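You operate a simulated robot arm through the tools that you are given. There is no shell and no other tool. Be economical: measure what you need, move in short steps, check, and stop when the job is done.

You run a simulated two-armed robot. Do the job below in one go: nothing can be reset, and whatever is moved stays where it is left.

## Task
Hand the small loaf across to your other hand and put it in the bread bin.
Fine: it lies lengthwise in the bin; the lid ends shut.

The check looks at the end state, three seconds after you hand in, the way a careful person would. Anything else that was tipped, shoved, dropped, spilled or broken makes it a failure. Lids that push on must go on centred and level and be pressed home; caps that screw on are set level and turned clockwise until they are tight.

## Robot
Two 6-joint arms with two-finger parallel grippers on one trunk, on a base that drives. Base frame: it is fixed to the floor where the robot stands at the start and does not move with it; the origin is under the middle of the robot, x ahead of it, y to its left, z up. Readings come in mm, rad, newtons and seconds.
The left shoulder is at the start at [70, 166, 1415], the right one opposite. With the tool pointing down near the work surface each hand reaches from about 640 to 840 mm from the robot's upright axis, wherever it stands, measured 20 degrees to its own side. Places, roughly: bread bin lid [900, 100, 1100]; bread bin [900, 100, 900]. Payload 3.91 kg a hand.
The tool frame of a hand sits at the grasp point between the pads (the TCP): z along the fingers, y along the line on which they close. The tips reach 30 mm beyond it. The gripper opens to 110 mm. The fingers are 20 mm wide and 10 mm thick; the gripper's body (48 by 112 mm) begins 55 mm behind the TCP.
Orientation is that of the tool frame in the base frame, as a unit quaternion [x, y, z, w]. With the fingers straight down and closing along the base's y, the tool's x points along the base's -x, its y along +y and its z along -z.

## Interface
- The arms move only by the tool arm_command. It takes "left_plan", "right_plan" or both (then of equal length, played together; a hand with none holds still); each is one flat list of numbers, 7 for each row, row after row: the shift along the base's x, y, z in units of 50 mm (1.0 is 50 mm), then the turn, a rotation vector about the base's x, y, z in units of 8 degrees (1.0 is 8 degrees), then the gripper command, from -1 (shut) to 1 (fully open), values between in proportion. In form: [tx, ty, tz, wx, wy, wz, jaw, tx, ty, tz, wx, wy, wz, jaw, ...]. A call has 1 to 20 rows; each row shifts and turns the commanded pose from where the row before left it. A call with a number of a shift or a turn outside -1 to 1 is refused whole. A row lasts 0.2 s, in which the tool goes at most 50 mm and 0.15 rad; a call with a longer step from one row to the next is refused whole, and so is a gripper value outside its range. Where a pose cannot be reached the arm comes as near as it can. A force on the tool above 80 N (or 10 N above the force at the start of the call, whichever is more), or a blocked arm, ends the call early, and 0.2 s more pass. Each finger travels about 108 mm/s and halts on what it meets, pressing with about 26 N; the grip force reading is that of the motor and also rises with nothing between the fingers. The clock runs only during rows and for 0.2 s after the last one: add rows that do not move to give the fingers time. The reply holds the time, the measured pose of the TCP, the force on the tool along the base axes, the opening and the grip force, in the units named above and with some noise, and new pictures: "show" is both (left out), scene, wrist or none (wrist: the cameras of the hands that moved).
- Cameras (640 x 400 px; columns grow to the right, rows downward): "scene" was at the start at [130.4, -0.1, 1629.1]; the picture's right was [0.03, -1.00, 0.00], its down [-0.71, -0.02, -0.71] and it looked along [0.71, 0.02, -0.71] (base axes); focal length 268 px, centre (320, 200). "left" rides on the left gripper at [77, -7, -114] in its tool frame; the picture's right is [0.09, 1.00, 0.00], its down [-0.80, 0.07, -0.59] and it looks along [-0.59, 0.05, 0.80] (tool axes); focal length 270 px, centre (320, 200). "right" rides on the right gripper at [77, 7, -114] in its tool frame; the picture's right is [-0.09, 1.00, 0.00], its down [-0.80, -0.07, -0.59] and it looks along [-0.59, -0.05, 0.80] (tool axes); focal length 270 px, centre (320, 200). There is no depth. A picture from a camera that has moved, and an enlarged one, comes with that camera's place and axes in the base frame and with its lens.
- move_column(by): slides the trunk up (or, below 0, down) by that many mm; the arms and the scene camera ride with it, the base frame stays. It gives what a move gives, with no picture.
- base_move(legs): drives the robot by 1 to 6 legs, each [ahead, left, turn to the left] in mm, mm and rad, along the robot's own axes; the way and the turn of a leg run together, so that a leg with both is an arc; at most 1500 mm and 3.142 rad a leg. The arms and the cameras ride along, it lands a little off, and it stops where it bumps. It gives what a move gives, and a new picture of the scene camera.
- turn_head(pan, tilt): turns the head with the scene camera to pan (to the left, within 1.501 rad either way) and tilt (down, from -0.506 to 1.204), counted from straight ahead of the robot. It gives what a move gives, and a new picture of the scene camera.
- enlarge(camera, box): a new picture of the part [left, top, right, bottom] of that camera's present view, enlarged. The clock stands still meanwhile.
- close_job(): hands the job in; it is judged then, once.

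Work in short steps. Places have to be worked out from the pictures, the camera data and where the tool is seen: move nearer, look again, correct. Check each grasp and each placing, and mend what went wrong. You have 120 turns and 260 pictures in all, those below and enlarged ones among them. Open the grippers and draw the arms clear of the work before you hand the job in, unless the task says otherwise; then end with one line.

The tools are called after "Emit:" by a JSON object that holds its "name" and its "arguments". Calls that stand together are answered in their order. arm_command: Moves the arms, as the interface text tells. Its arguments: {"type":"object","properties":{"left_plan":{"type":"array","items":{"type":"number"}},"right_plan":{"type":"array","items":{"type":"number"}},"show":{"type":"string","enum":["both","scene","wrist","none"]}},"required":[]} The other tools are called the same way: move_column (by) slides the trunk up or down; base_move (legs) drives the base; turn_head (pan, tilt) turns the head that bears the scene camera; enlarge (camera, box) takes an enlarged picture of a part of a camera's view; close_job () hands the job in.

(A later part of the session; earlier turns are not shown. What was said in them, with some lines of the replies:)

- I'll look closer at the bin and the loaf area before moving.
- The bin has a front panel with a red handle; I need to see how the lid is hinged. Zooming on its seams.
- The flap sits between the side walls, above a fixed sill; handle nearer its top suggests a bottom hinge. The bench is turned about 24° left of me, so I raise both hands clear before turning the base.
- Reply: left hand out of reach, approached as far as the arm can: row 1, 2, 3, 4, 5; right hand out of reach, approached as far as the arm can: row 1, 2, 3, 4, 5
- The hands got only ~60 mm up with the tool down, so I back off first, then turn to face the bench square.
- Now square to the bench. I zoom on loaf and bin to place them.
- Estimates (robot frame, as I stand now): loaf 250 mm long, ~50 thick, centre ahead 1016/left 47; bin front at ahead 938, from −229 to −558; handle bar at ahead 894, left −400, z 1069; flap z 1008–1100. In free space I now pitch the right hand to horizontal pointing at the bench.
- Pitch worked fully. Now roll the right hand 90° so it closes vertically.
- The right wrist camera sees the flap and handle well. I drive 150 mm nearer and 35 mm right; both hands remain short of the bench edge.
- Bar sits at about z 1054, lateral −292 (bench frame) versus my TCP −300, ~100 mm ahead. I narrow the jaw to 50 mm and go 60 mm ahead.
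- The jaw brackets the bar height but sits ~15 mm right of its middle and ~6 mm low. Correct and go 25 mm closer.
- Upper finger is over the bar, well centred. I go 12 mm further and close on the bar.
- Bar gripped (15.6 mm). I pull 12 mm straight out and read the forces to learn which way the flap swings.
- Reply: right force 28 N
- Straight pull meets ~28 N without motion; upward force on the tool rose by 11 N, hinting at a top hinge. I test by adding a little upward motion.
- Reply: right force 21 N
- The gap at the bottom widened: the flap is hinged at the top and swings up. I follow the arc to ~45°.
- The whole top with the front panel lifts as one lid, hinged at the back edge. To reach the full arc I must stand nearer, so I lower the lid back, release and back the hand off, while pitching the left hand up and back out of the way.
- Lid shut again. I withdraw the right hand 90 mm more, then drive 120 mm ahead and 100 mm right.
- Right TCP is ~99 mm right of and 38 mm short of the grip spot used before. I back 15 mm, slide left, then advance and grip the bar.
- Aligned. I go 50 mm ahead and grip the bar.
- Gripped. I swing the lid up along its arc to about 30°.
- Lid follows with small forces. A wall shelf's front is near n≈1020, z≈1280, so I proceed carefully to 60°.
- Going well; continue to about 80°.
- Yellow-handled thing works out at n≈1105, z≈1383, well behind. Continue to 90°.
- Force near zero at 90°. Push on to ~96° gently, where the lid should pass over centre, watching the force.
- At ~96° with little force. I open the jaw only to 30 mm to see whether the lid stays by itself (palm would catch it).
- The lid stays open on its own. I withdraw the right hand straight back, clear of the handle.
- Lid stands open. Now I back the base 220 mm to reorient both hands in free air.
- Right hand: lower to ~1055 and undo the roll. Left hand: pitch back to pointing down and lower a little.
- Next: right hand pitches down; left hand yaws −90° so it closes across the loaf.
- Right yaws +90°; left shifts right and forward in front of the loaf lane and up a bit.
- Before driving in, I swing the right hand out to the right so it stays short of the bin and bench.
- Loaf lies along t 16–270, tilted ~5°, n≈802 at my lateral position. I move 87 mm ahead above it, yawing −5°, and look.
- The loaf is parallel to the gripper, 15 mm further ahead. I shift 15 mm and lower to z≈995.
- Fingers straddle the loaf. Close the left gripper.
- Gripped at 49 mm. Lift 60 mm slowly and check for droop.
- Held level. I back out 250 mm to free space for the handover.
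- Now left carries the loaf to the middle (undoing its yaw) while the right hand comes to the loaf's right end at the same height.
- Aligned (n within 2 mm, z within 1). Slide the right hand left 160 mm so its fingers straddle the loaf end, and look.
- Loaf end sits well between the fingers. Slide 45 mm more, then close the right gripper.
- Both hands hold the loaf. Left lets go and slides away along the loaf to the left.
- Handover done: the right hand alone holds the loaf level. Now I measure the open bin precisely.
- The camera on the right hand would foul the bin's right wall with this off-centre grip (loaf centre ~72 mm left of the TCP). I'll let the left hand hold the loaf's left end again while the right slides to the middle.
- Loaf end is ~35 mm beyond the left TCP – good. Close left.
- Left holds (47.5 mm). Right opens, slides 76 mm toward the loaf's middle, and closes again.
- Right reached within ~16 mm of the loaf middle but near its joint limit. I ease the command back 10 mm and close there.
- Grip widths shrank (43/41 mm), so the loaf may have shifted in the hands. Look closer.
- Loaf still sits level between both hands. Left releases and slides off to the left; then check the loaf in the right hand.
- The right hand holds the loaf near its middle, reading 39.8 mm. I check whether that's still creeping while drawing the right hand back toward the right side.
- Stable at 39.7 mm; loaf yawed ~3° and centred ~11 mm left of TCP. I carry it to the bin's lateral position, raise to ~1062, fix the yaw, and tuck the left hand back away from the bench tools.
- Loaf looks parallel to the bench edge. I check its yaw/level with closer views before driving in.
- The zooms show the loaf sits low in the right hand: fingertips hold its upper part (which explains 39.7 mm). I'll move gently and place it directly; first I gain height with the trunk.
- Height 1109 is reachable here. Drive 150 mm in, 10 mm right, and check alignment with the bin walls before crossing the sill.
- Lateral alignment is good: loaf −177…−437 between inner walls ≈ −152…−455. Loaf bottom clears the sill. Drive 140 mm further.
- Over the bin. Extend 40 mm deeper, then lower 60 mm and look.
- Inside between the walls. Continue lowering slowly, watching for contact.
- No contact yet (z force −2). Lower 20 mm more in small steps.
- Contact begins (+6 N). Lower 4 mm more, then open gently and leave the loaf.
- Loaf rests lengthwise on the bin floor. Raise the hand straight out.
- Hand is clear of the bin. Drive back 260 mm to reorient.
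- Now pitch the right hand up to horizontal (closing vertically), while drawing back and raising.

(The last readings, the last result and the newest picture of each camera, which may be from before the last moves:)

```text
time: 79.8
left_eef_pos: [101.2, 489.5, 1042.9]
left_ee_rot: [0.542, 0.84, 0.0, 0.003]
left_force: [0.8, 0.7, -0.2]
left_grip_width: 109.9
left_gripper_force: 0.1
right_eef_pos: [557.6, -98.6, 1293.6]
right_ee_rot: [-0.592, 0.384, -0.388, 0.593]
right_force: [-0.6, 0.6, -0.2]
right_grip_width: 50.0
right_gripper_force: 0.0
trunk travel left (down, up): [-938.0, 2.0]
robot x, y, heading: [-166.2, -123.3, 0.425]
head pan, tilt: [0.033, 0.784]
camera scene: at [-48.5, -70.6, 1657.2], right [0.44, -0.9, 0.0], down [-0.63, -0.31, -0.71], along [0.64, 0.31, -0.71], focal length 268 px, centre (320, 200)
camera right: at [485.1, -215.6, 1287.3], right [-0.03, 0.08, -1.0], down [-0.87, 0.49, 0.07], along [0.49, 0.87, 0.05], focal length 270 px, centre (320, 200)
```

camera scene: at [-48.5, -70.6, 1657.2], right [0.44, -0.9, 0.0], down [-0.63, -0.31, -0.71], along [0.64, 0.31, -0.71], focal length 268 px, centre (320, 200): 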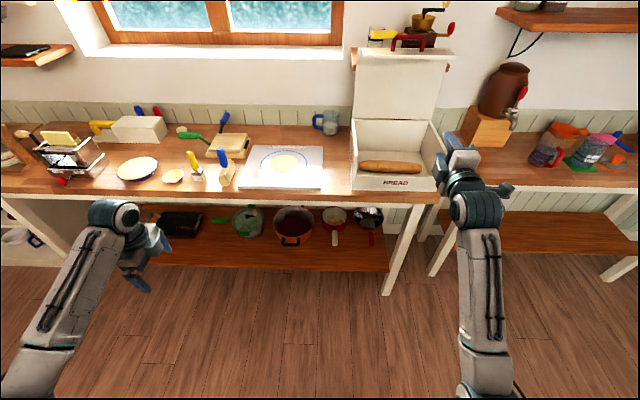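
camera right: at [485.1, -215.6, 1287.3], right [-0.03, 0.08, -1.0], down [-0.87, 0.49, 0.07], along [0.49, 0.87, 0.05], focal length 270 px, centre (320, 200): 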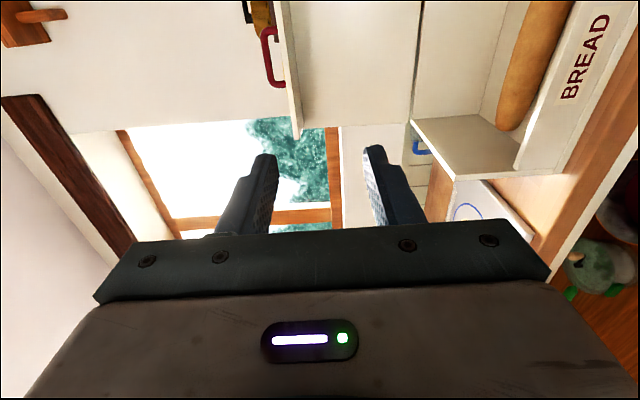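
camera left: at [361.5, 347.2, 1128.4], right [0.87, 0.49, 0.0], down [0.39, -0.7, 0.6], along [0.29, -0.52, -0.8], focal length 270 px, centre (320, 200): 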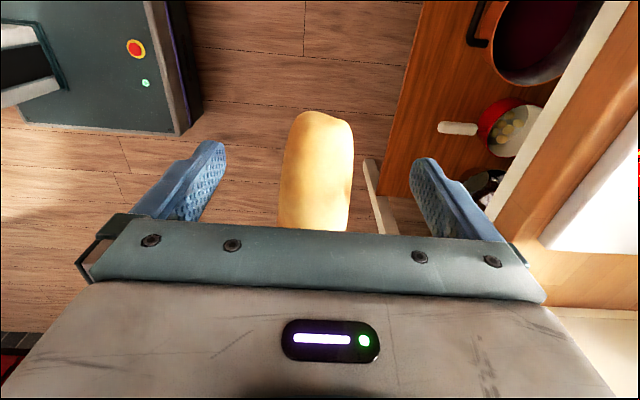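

The wrist camera sees both handle and loaf now. Raise the hand to handle height (z≈1406), shift left 29 mm, then drive in 250 mm.

Emit:
{"name": "arm_command", "arguments": {"right_plan": [-0.08, 0.177, 0.747, 0, 0, 0, -0.09, -0.08, 0.177, 0.747, 0, 0, 0, -0.09, -0.08, 0.177, 0.747, 0, 0, 0, -0.09], "show": "none"}}

Emit:
{"name": "base_move", "arguments": {"legs": [[250, 0, 0]]}}

Emit:
{"name": "enlarge", "arguments": {"camera": "right", "box": [0, 0, 640, 400]}}

```text
time: 80.6
left_eef_pos: [99.9, 490.1, 1040.8]
left_ee_rot: [0.543, 0.839, -0.001, 0.002]
left_force: [0.5, -0.5, 1.2]
left_grip_width: 110.1
left_gripper_force: 0.1
right_eef_pos: [546.6, -70.6, 1406.0]
right_ee_rot: [0.594, -0.384, 0.386, -0.592]
right_force: [0.2, -0.1, 0.1]
right_grip_width: 49.8
right_gripper_force: 0.0
trunk travel left (down, up): [-938.0, 2.0]
robot x, y, heading: [-167.1, -127.5, 0.422]
head pan, tilt: [0.033, 0.784]
```

```text
time: 82.4
left_eef_pos: [326.1, 589.1, 1042.8]
left_ee_rot: [0.545, 0.839, 0.001, 0.003]
left_force: [0.1, 0.1, 0.2]
left_grip_width: 110.1
left_gripper_force: 0.0
right_eef_pos: [768.4, 26.1, 1408.6]
right_ee_rot: [-0.591, 0.386, -0.389, 0.592]
right_force: [-0.2, 0.3, -0.6]
right_grip_width: 49.9
right_gripper_force: 0.0
trunk travel left (down, up): [-938.0, 2.0]
robot x, y, heading: [60.5, -18.2, 0.422]
head pan, tilt: [0.033, 0.784]
camera scene: at [173.1, 28.8, 1657.5], right [0.44, -0.9, 0.0], down [-0.63, -0.31, -0.71], along [0.64, 0.31, -0.7], focal length 268 px, centre (320, 200)
```

scene: 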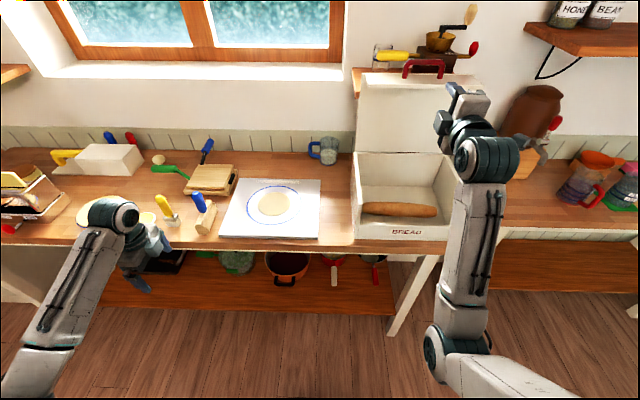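

```text
1.00 times, centred on (320, 200) of right
camera zoom: at [694.6, -90.8, 1400.8], right [-0.03, 0.08, -1.0], down [-0.87, 0.5, 0.07], along [0.5, 0.86, 0.05], focal length 270 px, centre (320, 200)
```

zoom: 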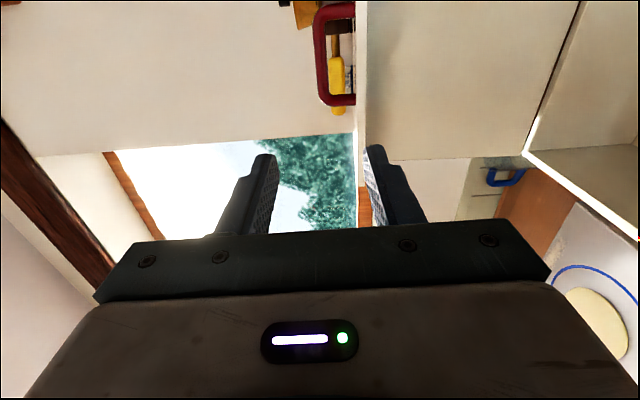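

Handle lines up in height. Narrow jaw to 36 mm and advance 190 mm, then check.

Emit:
{"name": "arm_command", "arguments": {"right_plan": [0.868, 0.386, 0, 0, 0, 0, -0.35, 0.868, 0.386, 0, 0, 0, 0, -0.35, 0.868, 0.386, 0, 0, 0, 0, -0.35, 0.868, 0.386, 0, 0, 0, 0, -0.35, 0, 0, 0, 0, 0, 0, -0.35]}}

Emit:
{"name": "enlarge", "arguments": {"camera": "scene", "box": [340, 30, 500, 170]}}

```text
time: 83.6
left_eef_pos: [327.8, 589.2, 1041.3]
left_ee_rot: [0.544, 0.839, 0.001, 0.002]
left_force: [-0.6, -0.1, -0.7]
left_grip_width: 110.0
left_gripper_force: 0.0
right_eef_pos: [945.0, 105.8, 1404.8]
right_ee_rot: [-0.591, 0.386, -0.388, 0.592]
right_force: [0.0, 0.3, 0.7]
right_grip_width: 36.0
right_gripper_force: 0.1
trunk travel left (down, up): [-938.0, 2.0]
robot x, y, heading: [56.1, -22.6, 0.42]
head pan, tilt: [0.033, 0.784]
camera scene: at [175.7, 30.0, 1657.2], right [0.44, -0.9, 0.0], down [-0.63, -0.31, -0.71], along [0.64, 0.31, -0.71], focal length 268 px, centre (320, 200)
camera right: at [871.5, -12.0, 1397.5], right [-0.03, 0.08, -1.0], down [-0.87, 0.5, 0.07], along [0.5, 0.86, 0.05], focal length 270 px, centre (320, 200)
```

scene: 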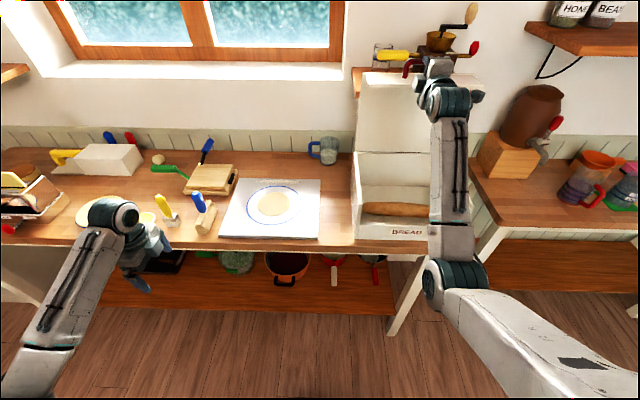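
right: 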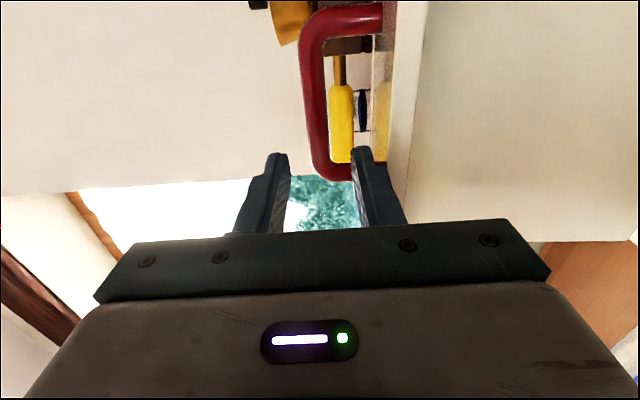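

```text
2.86 times, centred on (420, 100) of scene
camera zoom: at [175.7, 30.0, 1657.2], right [0.44, -0.9, 0.0], down [-0.63, -0.31, -0.71], along [0.64, 0.31, -0.71], focal length 766 px, centre (34, 486)
```

zoom: 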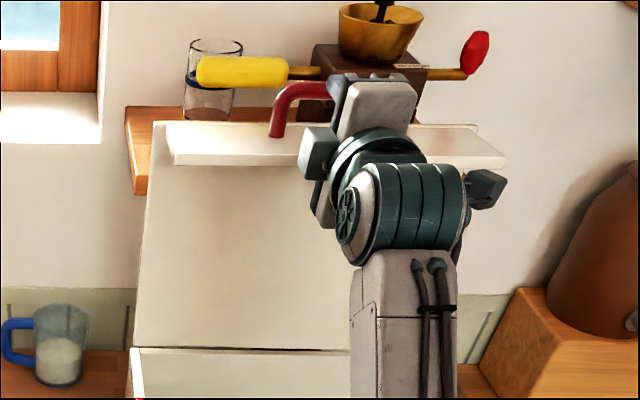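

Bar lies between finger heights (z≈1404). Advance 48 mm and close on it.

Emit:
{"name": "arm_command", "arguments": {"right_plan": [0.44, 0.195, 0, 0, 0, 0, -0.35, 0.44, 0.195, 0, 0, 0, 0, -0.35, 0, 0, 0, 0, 0, 0, -0.35], "show": "wrist"}}

Emit:
{"name": "enlarge", "arguments": {"camera": "scene", "box": [380, 30, 500, 130]}}

```text
time: 84.4
left_eef_pos: [325.5, 589.5, 1041.9]
left_ee_rot: [0.545, 0.838, 0.0, 0.002]
left_force: [-0.6, 0.0, -0.5]
left_grip_width: 110.3
left_gripper_force: 0.1
right_eef_pos: [987.6, 123.3, 1405.9]
right_ee_rot: [0.592, -0.387, 0.389, -0.591]
right_force: [0.0, 0.2, 0.4]
right_grip_width: 35.9
right_gripper_force: 0.0
trunk travel left (down, up): [-938.0, 2.0]
robot x, y, heading: [61.2, -25.4, 0.421]
head pan, tilt: [0.033, 0.784]
camera right: at [914.8, 7.3, 1398.4], right [-0.03, 0.08, -1.0], down [-0.87, 0.5, 0.07], along [0.5, 0.86, 0.05], focal length 270 px, centre (320, 200)
```

right: 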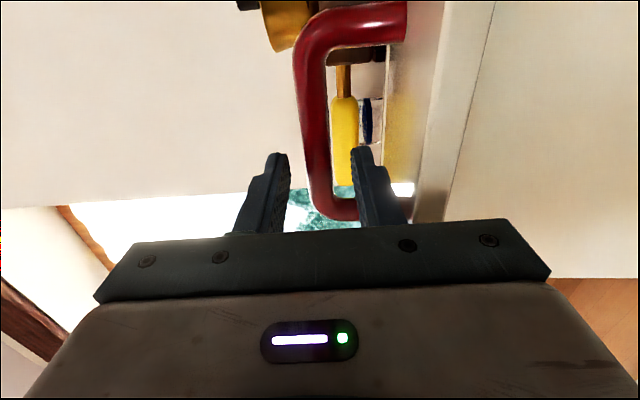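

```text
4.00 times, centred on (440, 80) of scene
camera zoom: at [175.5, 29.7, 1657.2], right [0.44, -0.9, 0.0], down [-0.63, -0.31, -0.71], along [0.64, 0.31, -0.71], focal length 1072 px, centre (-160, 680)
```

zoom: 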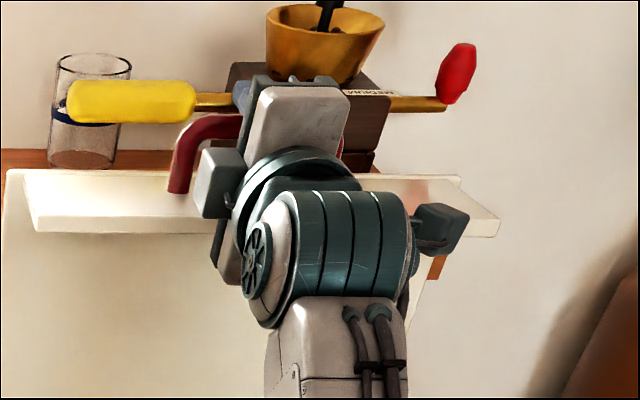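

Bar appears near the fingertips; advance 12 mm more and close.

Emit:
{"name": "arm_command", "arguments": {"right_plan": [0.22, 0.097, 0, 0, 0, 0, -0.35, 0, 0, 0, 0, 0, 0, -1, 0, 0, 0, 0, 0, 0, -1, 0, 0, 0, 0, 0, 0, -1], "show": "wrist"}}

```text
time: 85.4
left_eef_pos: [327.9, 589.2, 1040.8]
left_ee_rot: [0.545, 0.839, 0.0, 0.002]
left_force: [-0.3, -0.2, -0.8]
left_grip_width: 109.9
left_gripper_force: 0.1
right_eef_pos: [998.1, 127.8, 1404.7]
right_ee_rot: [-0.591, 0.386, -0.389, 0.592]
right_force: [1.9, 0.5, 6.0]
right_grip_width: 15.6
right_gripper_force: 45.0
trunk travel left (down, up): [-938.0, 2.0]
robot x, y, heading: [62.4, -22.2, 0.42]
head pan, tilt: [0.033, 0.784]
camera right: at [925.5, 12.4, 1399.1], right [-0.03, 0.08, -1.0], down [-0.87, 0.5, 0.07], along [0.5, 0.86, 0.05], focal length 270 px, centre (320, 200)
```

right: 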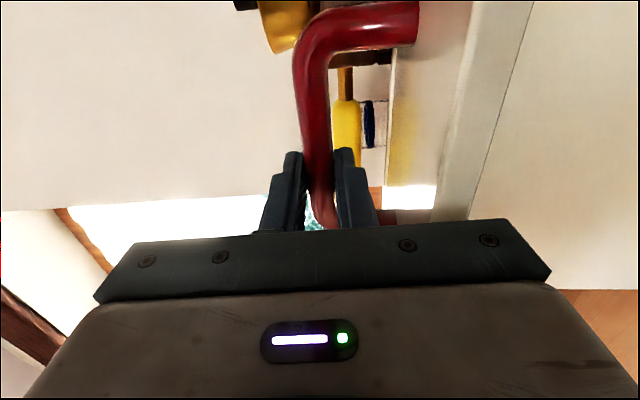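

Bar gripped (15.6 mm). Reverse the arc: swing the lid down from ~96° to 60°.

Emit:
{"name": "arm_command", "arguments": {"right_plan": [-0.1, -0.044, 0, 0, 0, 0, -1, -0.243, -0.108, -0.025, 0, 0, 0, -1, -0.243, -0.108, -0.03, 0, 0, 0, -1, -0.479, -0.213, -0.104, 0, 0, 0, -1, -0.472, -0.209, -0.148, 0, 0, 0, -1, -0.453, -0.201, -0.192, 0, 0, 0, -1, -0.442, -0.197, -0.236, 0, 0, 0, -1, -0.415, -0.184, -0.276, 0, 0, 0, -1, -0.395, -0.175, -0.316, 0, 0, 0, -1]}}

```text
time: 87.4
left_eef_pos: [328.3, 589.2, 1042.4]
left_ee_rot: [0.544, 0.839, 0.0, 0.001]
left_force: [-0.1, -0.6, 0.8]
left_grip_width: 110.0
left_gripper_force: 0.1
right_eef_pos: [837.1, 57.1, 1339.4]
right_ee_rot: [0.592, -0.386, 0.388, -0.591]
right_force: [-1.0, -4.8, -1.0]
right_grip_width: 15.6
right_gripper_force: 45.1
trunk travel left (down, up): [-938.0, 2.0]
robot x, y, heading: [60.2, -18.8, 0.424]
head pan, tilt: [0.033, 0.784]
camera scene: at [177.1, 29.1, 1657.1], right [0.44, -0.9, 0.0], down [-0.63, -0.31, -0.71], along [0.64, 0.31, -0.71], focal length 268 px, centre (320, 200)
camera right: at [764.3, -60.2, 1333.3], right [-0.03, 0.08, -1.0], down [-0.87, 0.5, 0.07], along [0.5, 0.86, 0.05], focal length 270 px, centre (320, 200)
```

scene: 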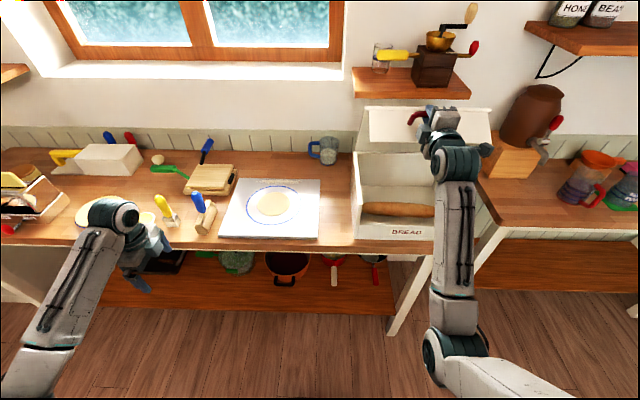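
right: 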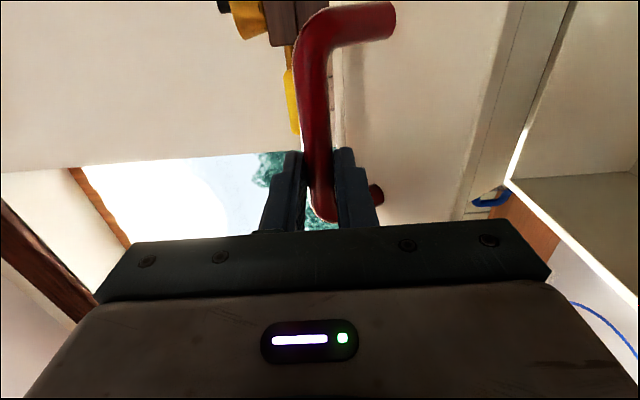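

Smooth, low forces. Continue from 60° to about 10°.

Emit:
{"name": "arm_command", "arguments": {"right_plan": [-0.369, -0.164, -0.352, 0, 0, 0, -1, -0.338, -0.15, -0.386, 0, 0, 0, -1, -0.307, -0.136, -0.416, 0, 0, 0, -1, -0.272, -0.121, -0.444, 0, 0, 0, -1, -0.236, -0.105, -0.468, 0, 0, 0, -1, -0.197, -0.088, -0.488, 0, 0, 0, -1, -0.157, -0.07, -0.506, 0, 0, 0, -1, -0.119, -0.053, -0.52, 0, 0, 0, -1, -0.075, -0.033, -0.528, 0, 0, 0, -1, -0.033, -0.015, -0.534, 0, 0, 0, -1]}}

```text
time: 89.6
left_eef_pos: [327.2, 589.1, 1042.6]
left_ee_rot: [0.545, 0.839, 0.002, 0.001]
left_force: [0.7, 0.3, -0.7]
left_grip_width: 110.0
left_gripper_force: 0.2
right_eef_pos: [732.4, 9.8, 1106.7]
right_ee_rot: [0.592, -0.387, 0.387, -0.592]
right_force: [-2.3, -4.7, 0.0]
right_grip_width: 15.8
right_gripper_force: 44.5
trunk travel left (down, up): [-938.0, 2.0]
robot x, y, heading: [61.9, -24.2, 0.42]
head pan, tilt: [0.033, 0.784]
camera scene: at [175.8, 28.5, 1657.2], right [0.44, -0.9, 0.0], down [-0.63, -0.31, -0.71], along [0.64, 0.31, -0.71], focal length 268 px, centre (320, 200)
camera right: at [658.9, -107.2, 1099.9], right [-0.03, 0.08, -1.0], down [-0.87, 0.5, 0.07], along [0.5, 0.86, 0.05], focal length 270 px, centre (320, 200)
```

scene: 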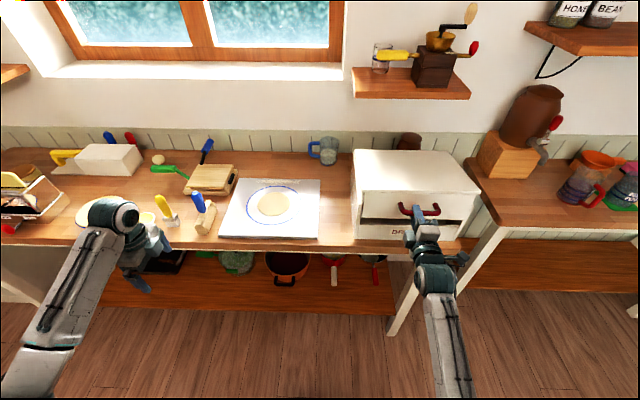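
right: 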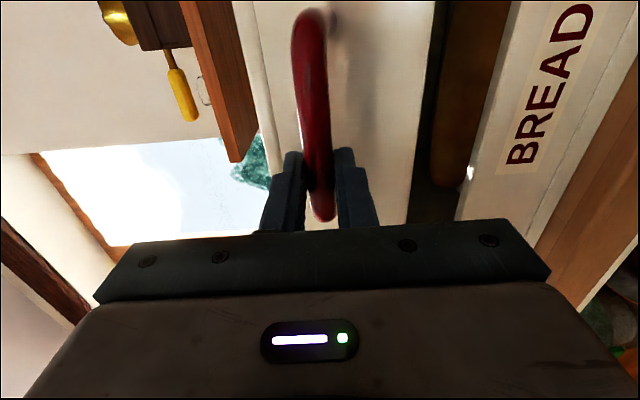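

Loaf sits clear inside. Bring the lid the last 10° shut with a slight press.

Emit:
{"name": "arm_command", "arguments": {"right_plan": [0.009, 0.004, -0.4, 0, 0, 0, -1, 0.03, 0.013, -0.35, 0, 0, 0, -1, 0.03, 0.013, -0.28, 0, 0, 0, -1, 0, 0, -0.06, 0, 0, 0, -1, 0, 0, 0, 0, 0, 0, -1], "show": "wrist"}}

Emit:
{"name": "enlarge", "arguments": {"camera": "scene", "box": [340, 130, 490, 260]}}

```text
time: 90.8
left_eef_pos: [326.3, 588.6, 1042.2]
left_ee_rot: [0.544, 0.839, 0.001, 0.001]
left_force: [-0.5, -0.1, 0.2]
left_grip_width: 110.1
left_gripper_force: 0.0
right_eef_pos: [734.7, 10.8, 1055.4]
right_ee_rot: [-0.591, 0.386, -0.388, 0.592]
right_force: [4.3, -3.0, 7.8]
right_grip_width: 15.6
right_gripper_force: 44.7
trunk travel left (down, up): [-938.0, 2.0]
robot x, y, heading: [60.3, -26.8, 0.42]
head pan, tilt: [0.033, 0.784]
camera right: at [662.4, -105.6, 1047.7], right [-0.03, 0.08, -1.0], down [-0.87, 0.5, 0.07], along [0.5, 0.86, 0.05], focal length 270 px, centre (320, 200)
```

right: 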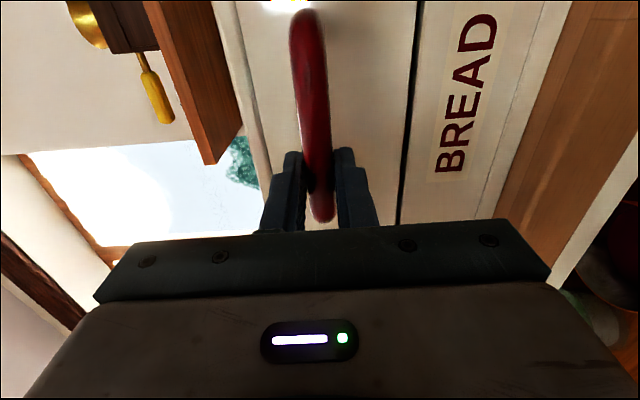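

```text
3.08 times, centred on (415, 195) of scene
camera zoom: at [176.4, 29.3, 1657.3], right [0.44, -0.9, 0.0], down [-0.63, -0.31, -0.71], along [0.64, 0.31, -0.71], focal length 825 px, centre (28, 215)
```

zoom: 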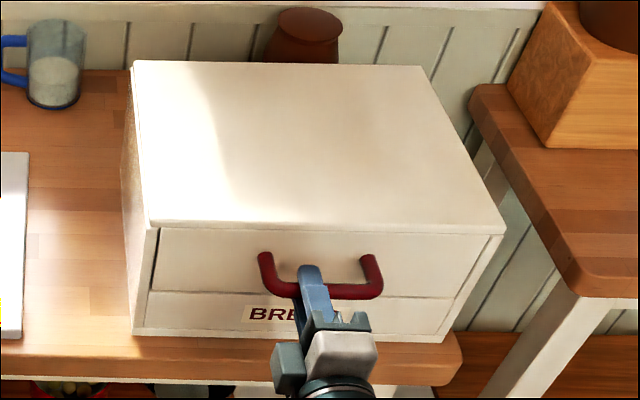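

Lid is shut (contact +8 N, gap gone). Release and retreat.

Emit:
{"name": "arm_command", "arguments": {"right_plan": [0, 0, 0, 0, 0, 0, -0.1, 0, 0, 0, 0, 0, 0, -0.1, 0, 0, 0, 0, 0, 0, -0.1, -0.457, -0.203, 0, 0, 0, 0, -0.1, -0.8, -0.36, 0, 0, 0, 0, -0.1, -0.5, -0.22, 0, 0, 0, 0, -0.1], "show": "none"}}

Emit:
{"name": "base_move", "arguments": {"legs": [[-250, 0, 0]]}}

Emit:
{"name": "enlarge", "arguments": {"camera": "scene", "box": [330, 80, 470, 210]}}

Emit:
{"name": "enlarge", "arguments": {"camera": "right", "box": [160, 0, 640, 240]}}

```text
time: 92.2
left_eef_pos: [326.0, 588.3, 1042.7]
left_ee_rot: [0.545, 0.838, 0.0, 0.002]
left_force: [-0.6, -0.1, -0.1]
left_grip_width: 110.2
left_gripper_force: 0.1
right_eef_pos: [644.2, -28.9, 1052.4]
right_ee_rot: [-0.592, 0.385, -0.388, 0.592]
right_force: [0.0, -0.3, -0.7]
right_grip_width: 49.2
right_gripper_force: 0.1
trunk travel left (down, up): [-938.0, 2.0]
robot x, y, heading: [57.3, -21.5, 0.42]
head pan, tilt: [0.033, 0.784]
```

```text
time: 94.0
left_eef_pos: [105.3, 488.6, 1041.1]
left_ee_rot: [0.546, 0.838, -0.001, 0.001]
left_force: [0.1, -0.4, 0.0]
left_grip_width: 110.0
left_gripper_force: 0.1
right_eef_pos: [421.0, -130.0, 1050.8]
right_ee_rot: [0.591, -0.387, 0.389, -0.591]
right_force: [-0.5, -0.1, -0.2]
right_grip_width: 49.6
right_gripper_force: 0.1
trunk travel left (down, up): [-938.0, 2.0]
robot x, y, heading: [-165.1, -127.6, 0.416]
head pan, tilt: [0.033, 0.784]
camera scene: at [-47.7, -70.1, 1656.8], right [0.44, -0.9, 0.0], down [-0.64, -0.31, -0.71], along [0.64, 0.31, -0.71], focal length 268 px, centre (320, 200)
```

scene: 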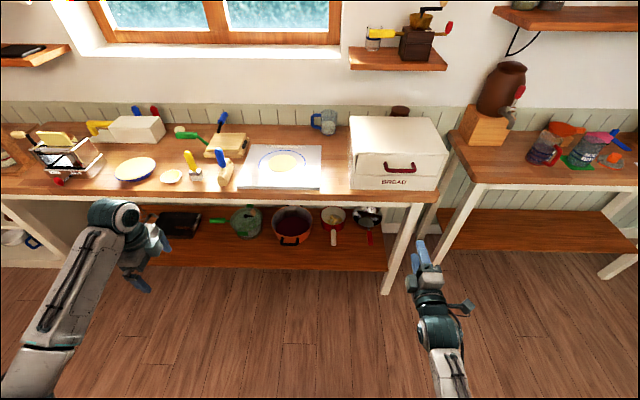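

```text
3.08 times, centred on (400, 145) of scene
camera zoom: at [-47.7, -70.1, 1656.8], right [0.44, -0.9, 0.0], down [-0.64, -0.31, -0.71], along [0.64, 0.31, -0.71], focal length 825 px, centre (74, 369)
```

zoom: 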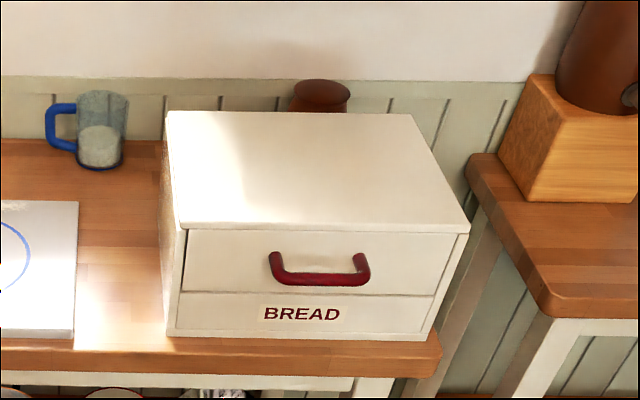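

```text
1.33 times, centred on (400, 120) of right
camera zoom: at [347.3, -246.0, 1044.6], right [-0.03, 0.08, -1.0], down [-0.86, 0.5, 0.07], along [0.5, 0.86, 0.05], focal length 360 px, centre (213, 307)
```

zoom: 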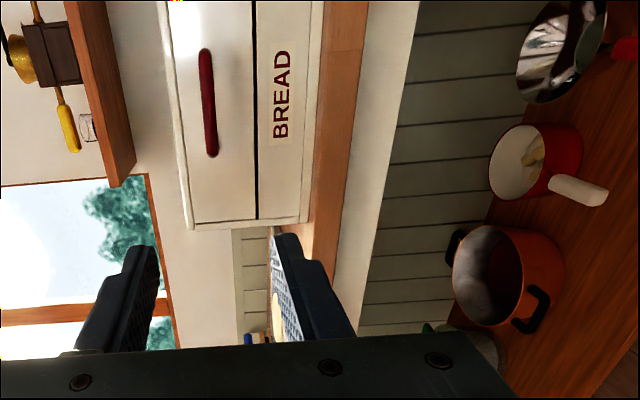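

The lid is fully shut, the bin has not moved and everything else is in place. Open the right gripper and hand in.

Emit:
{"name": "arm_command", "arguments": {"right_plan": [0, 0, 0, 0, 0, 0, 1, 0, 0, 0, 0, 0, 0, 1], "show": "none"}}

Emit:
{"name": "close_job", "arguments": {}}

```text
time: 94.6
left_eef_pos: [104.0, 488.8, 1042.6]
left_ee_rot: [0.547, 0.837, 0.0, 0.001]
left_force: [0.6, -0.1, -0.1]
left_grip_width: 110.0
left_gripper_force: 0.0
right_eef_pos: [419.7, -130.8, 1051.1]
right_ee_rot: [0.592, -0.387, 0.389, -0.59]
right_force: [0.1, 1.1, -0.6]
right_grip_width: 110.1
right_gripper_force: 0.1
trunk travel left (down, up): [-938.0, 2.0]
robot x, y, heading: [-166.5, -126.8, 0.418]
head pan, tilt: [0.033, 0.784]
```

```text
The job is handed in.
```

I passed the loaf from the left hand to the right, laid it lengthwise in the bread bin and shut the lid; nothing else looks disturbed in the last pictures.
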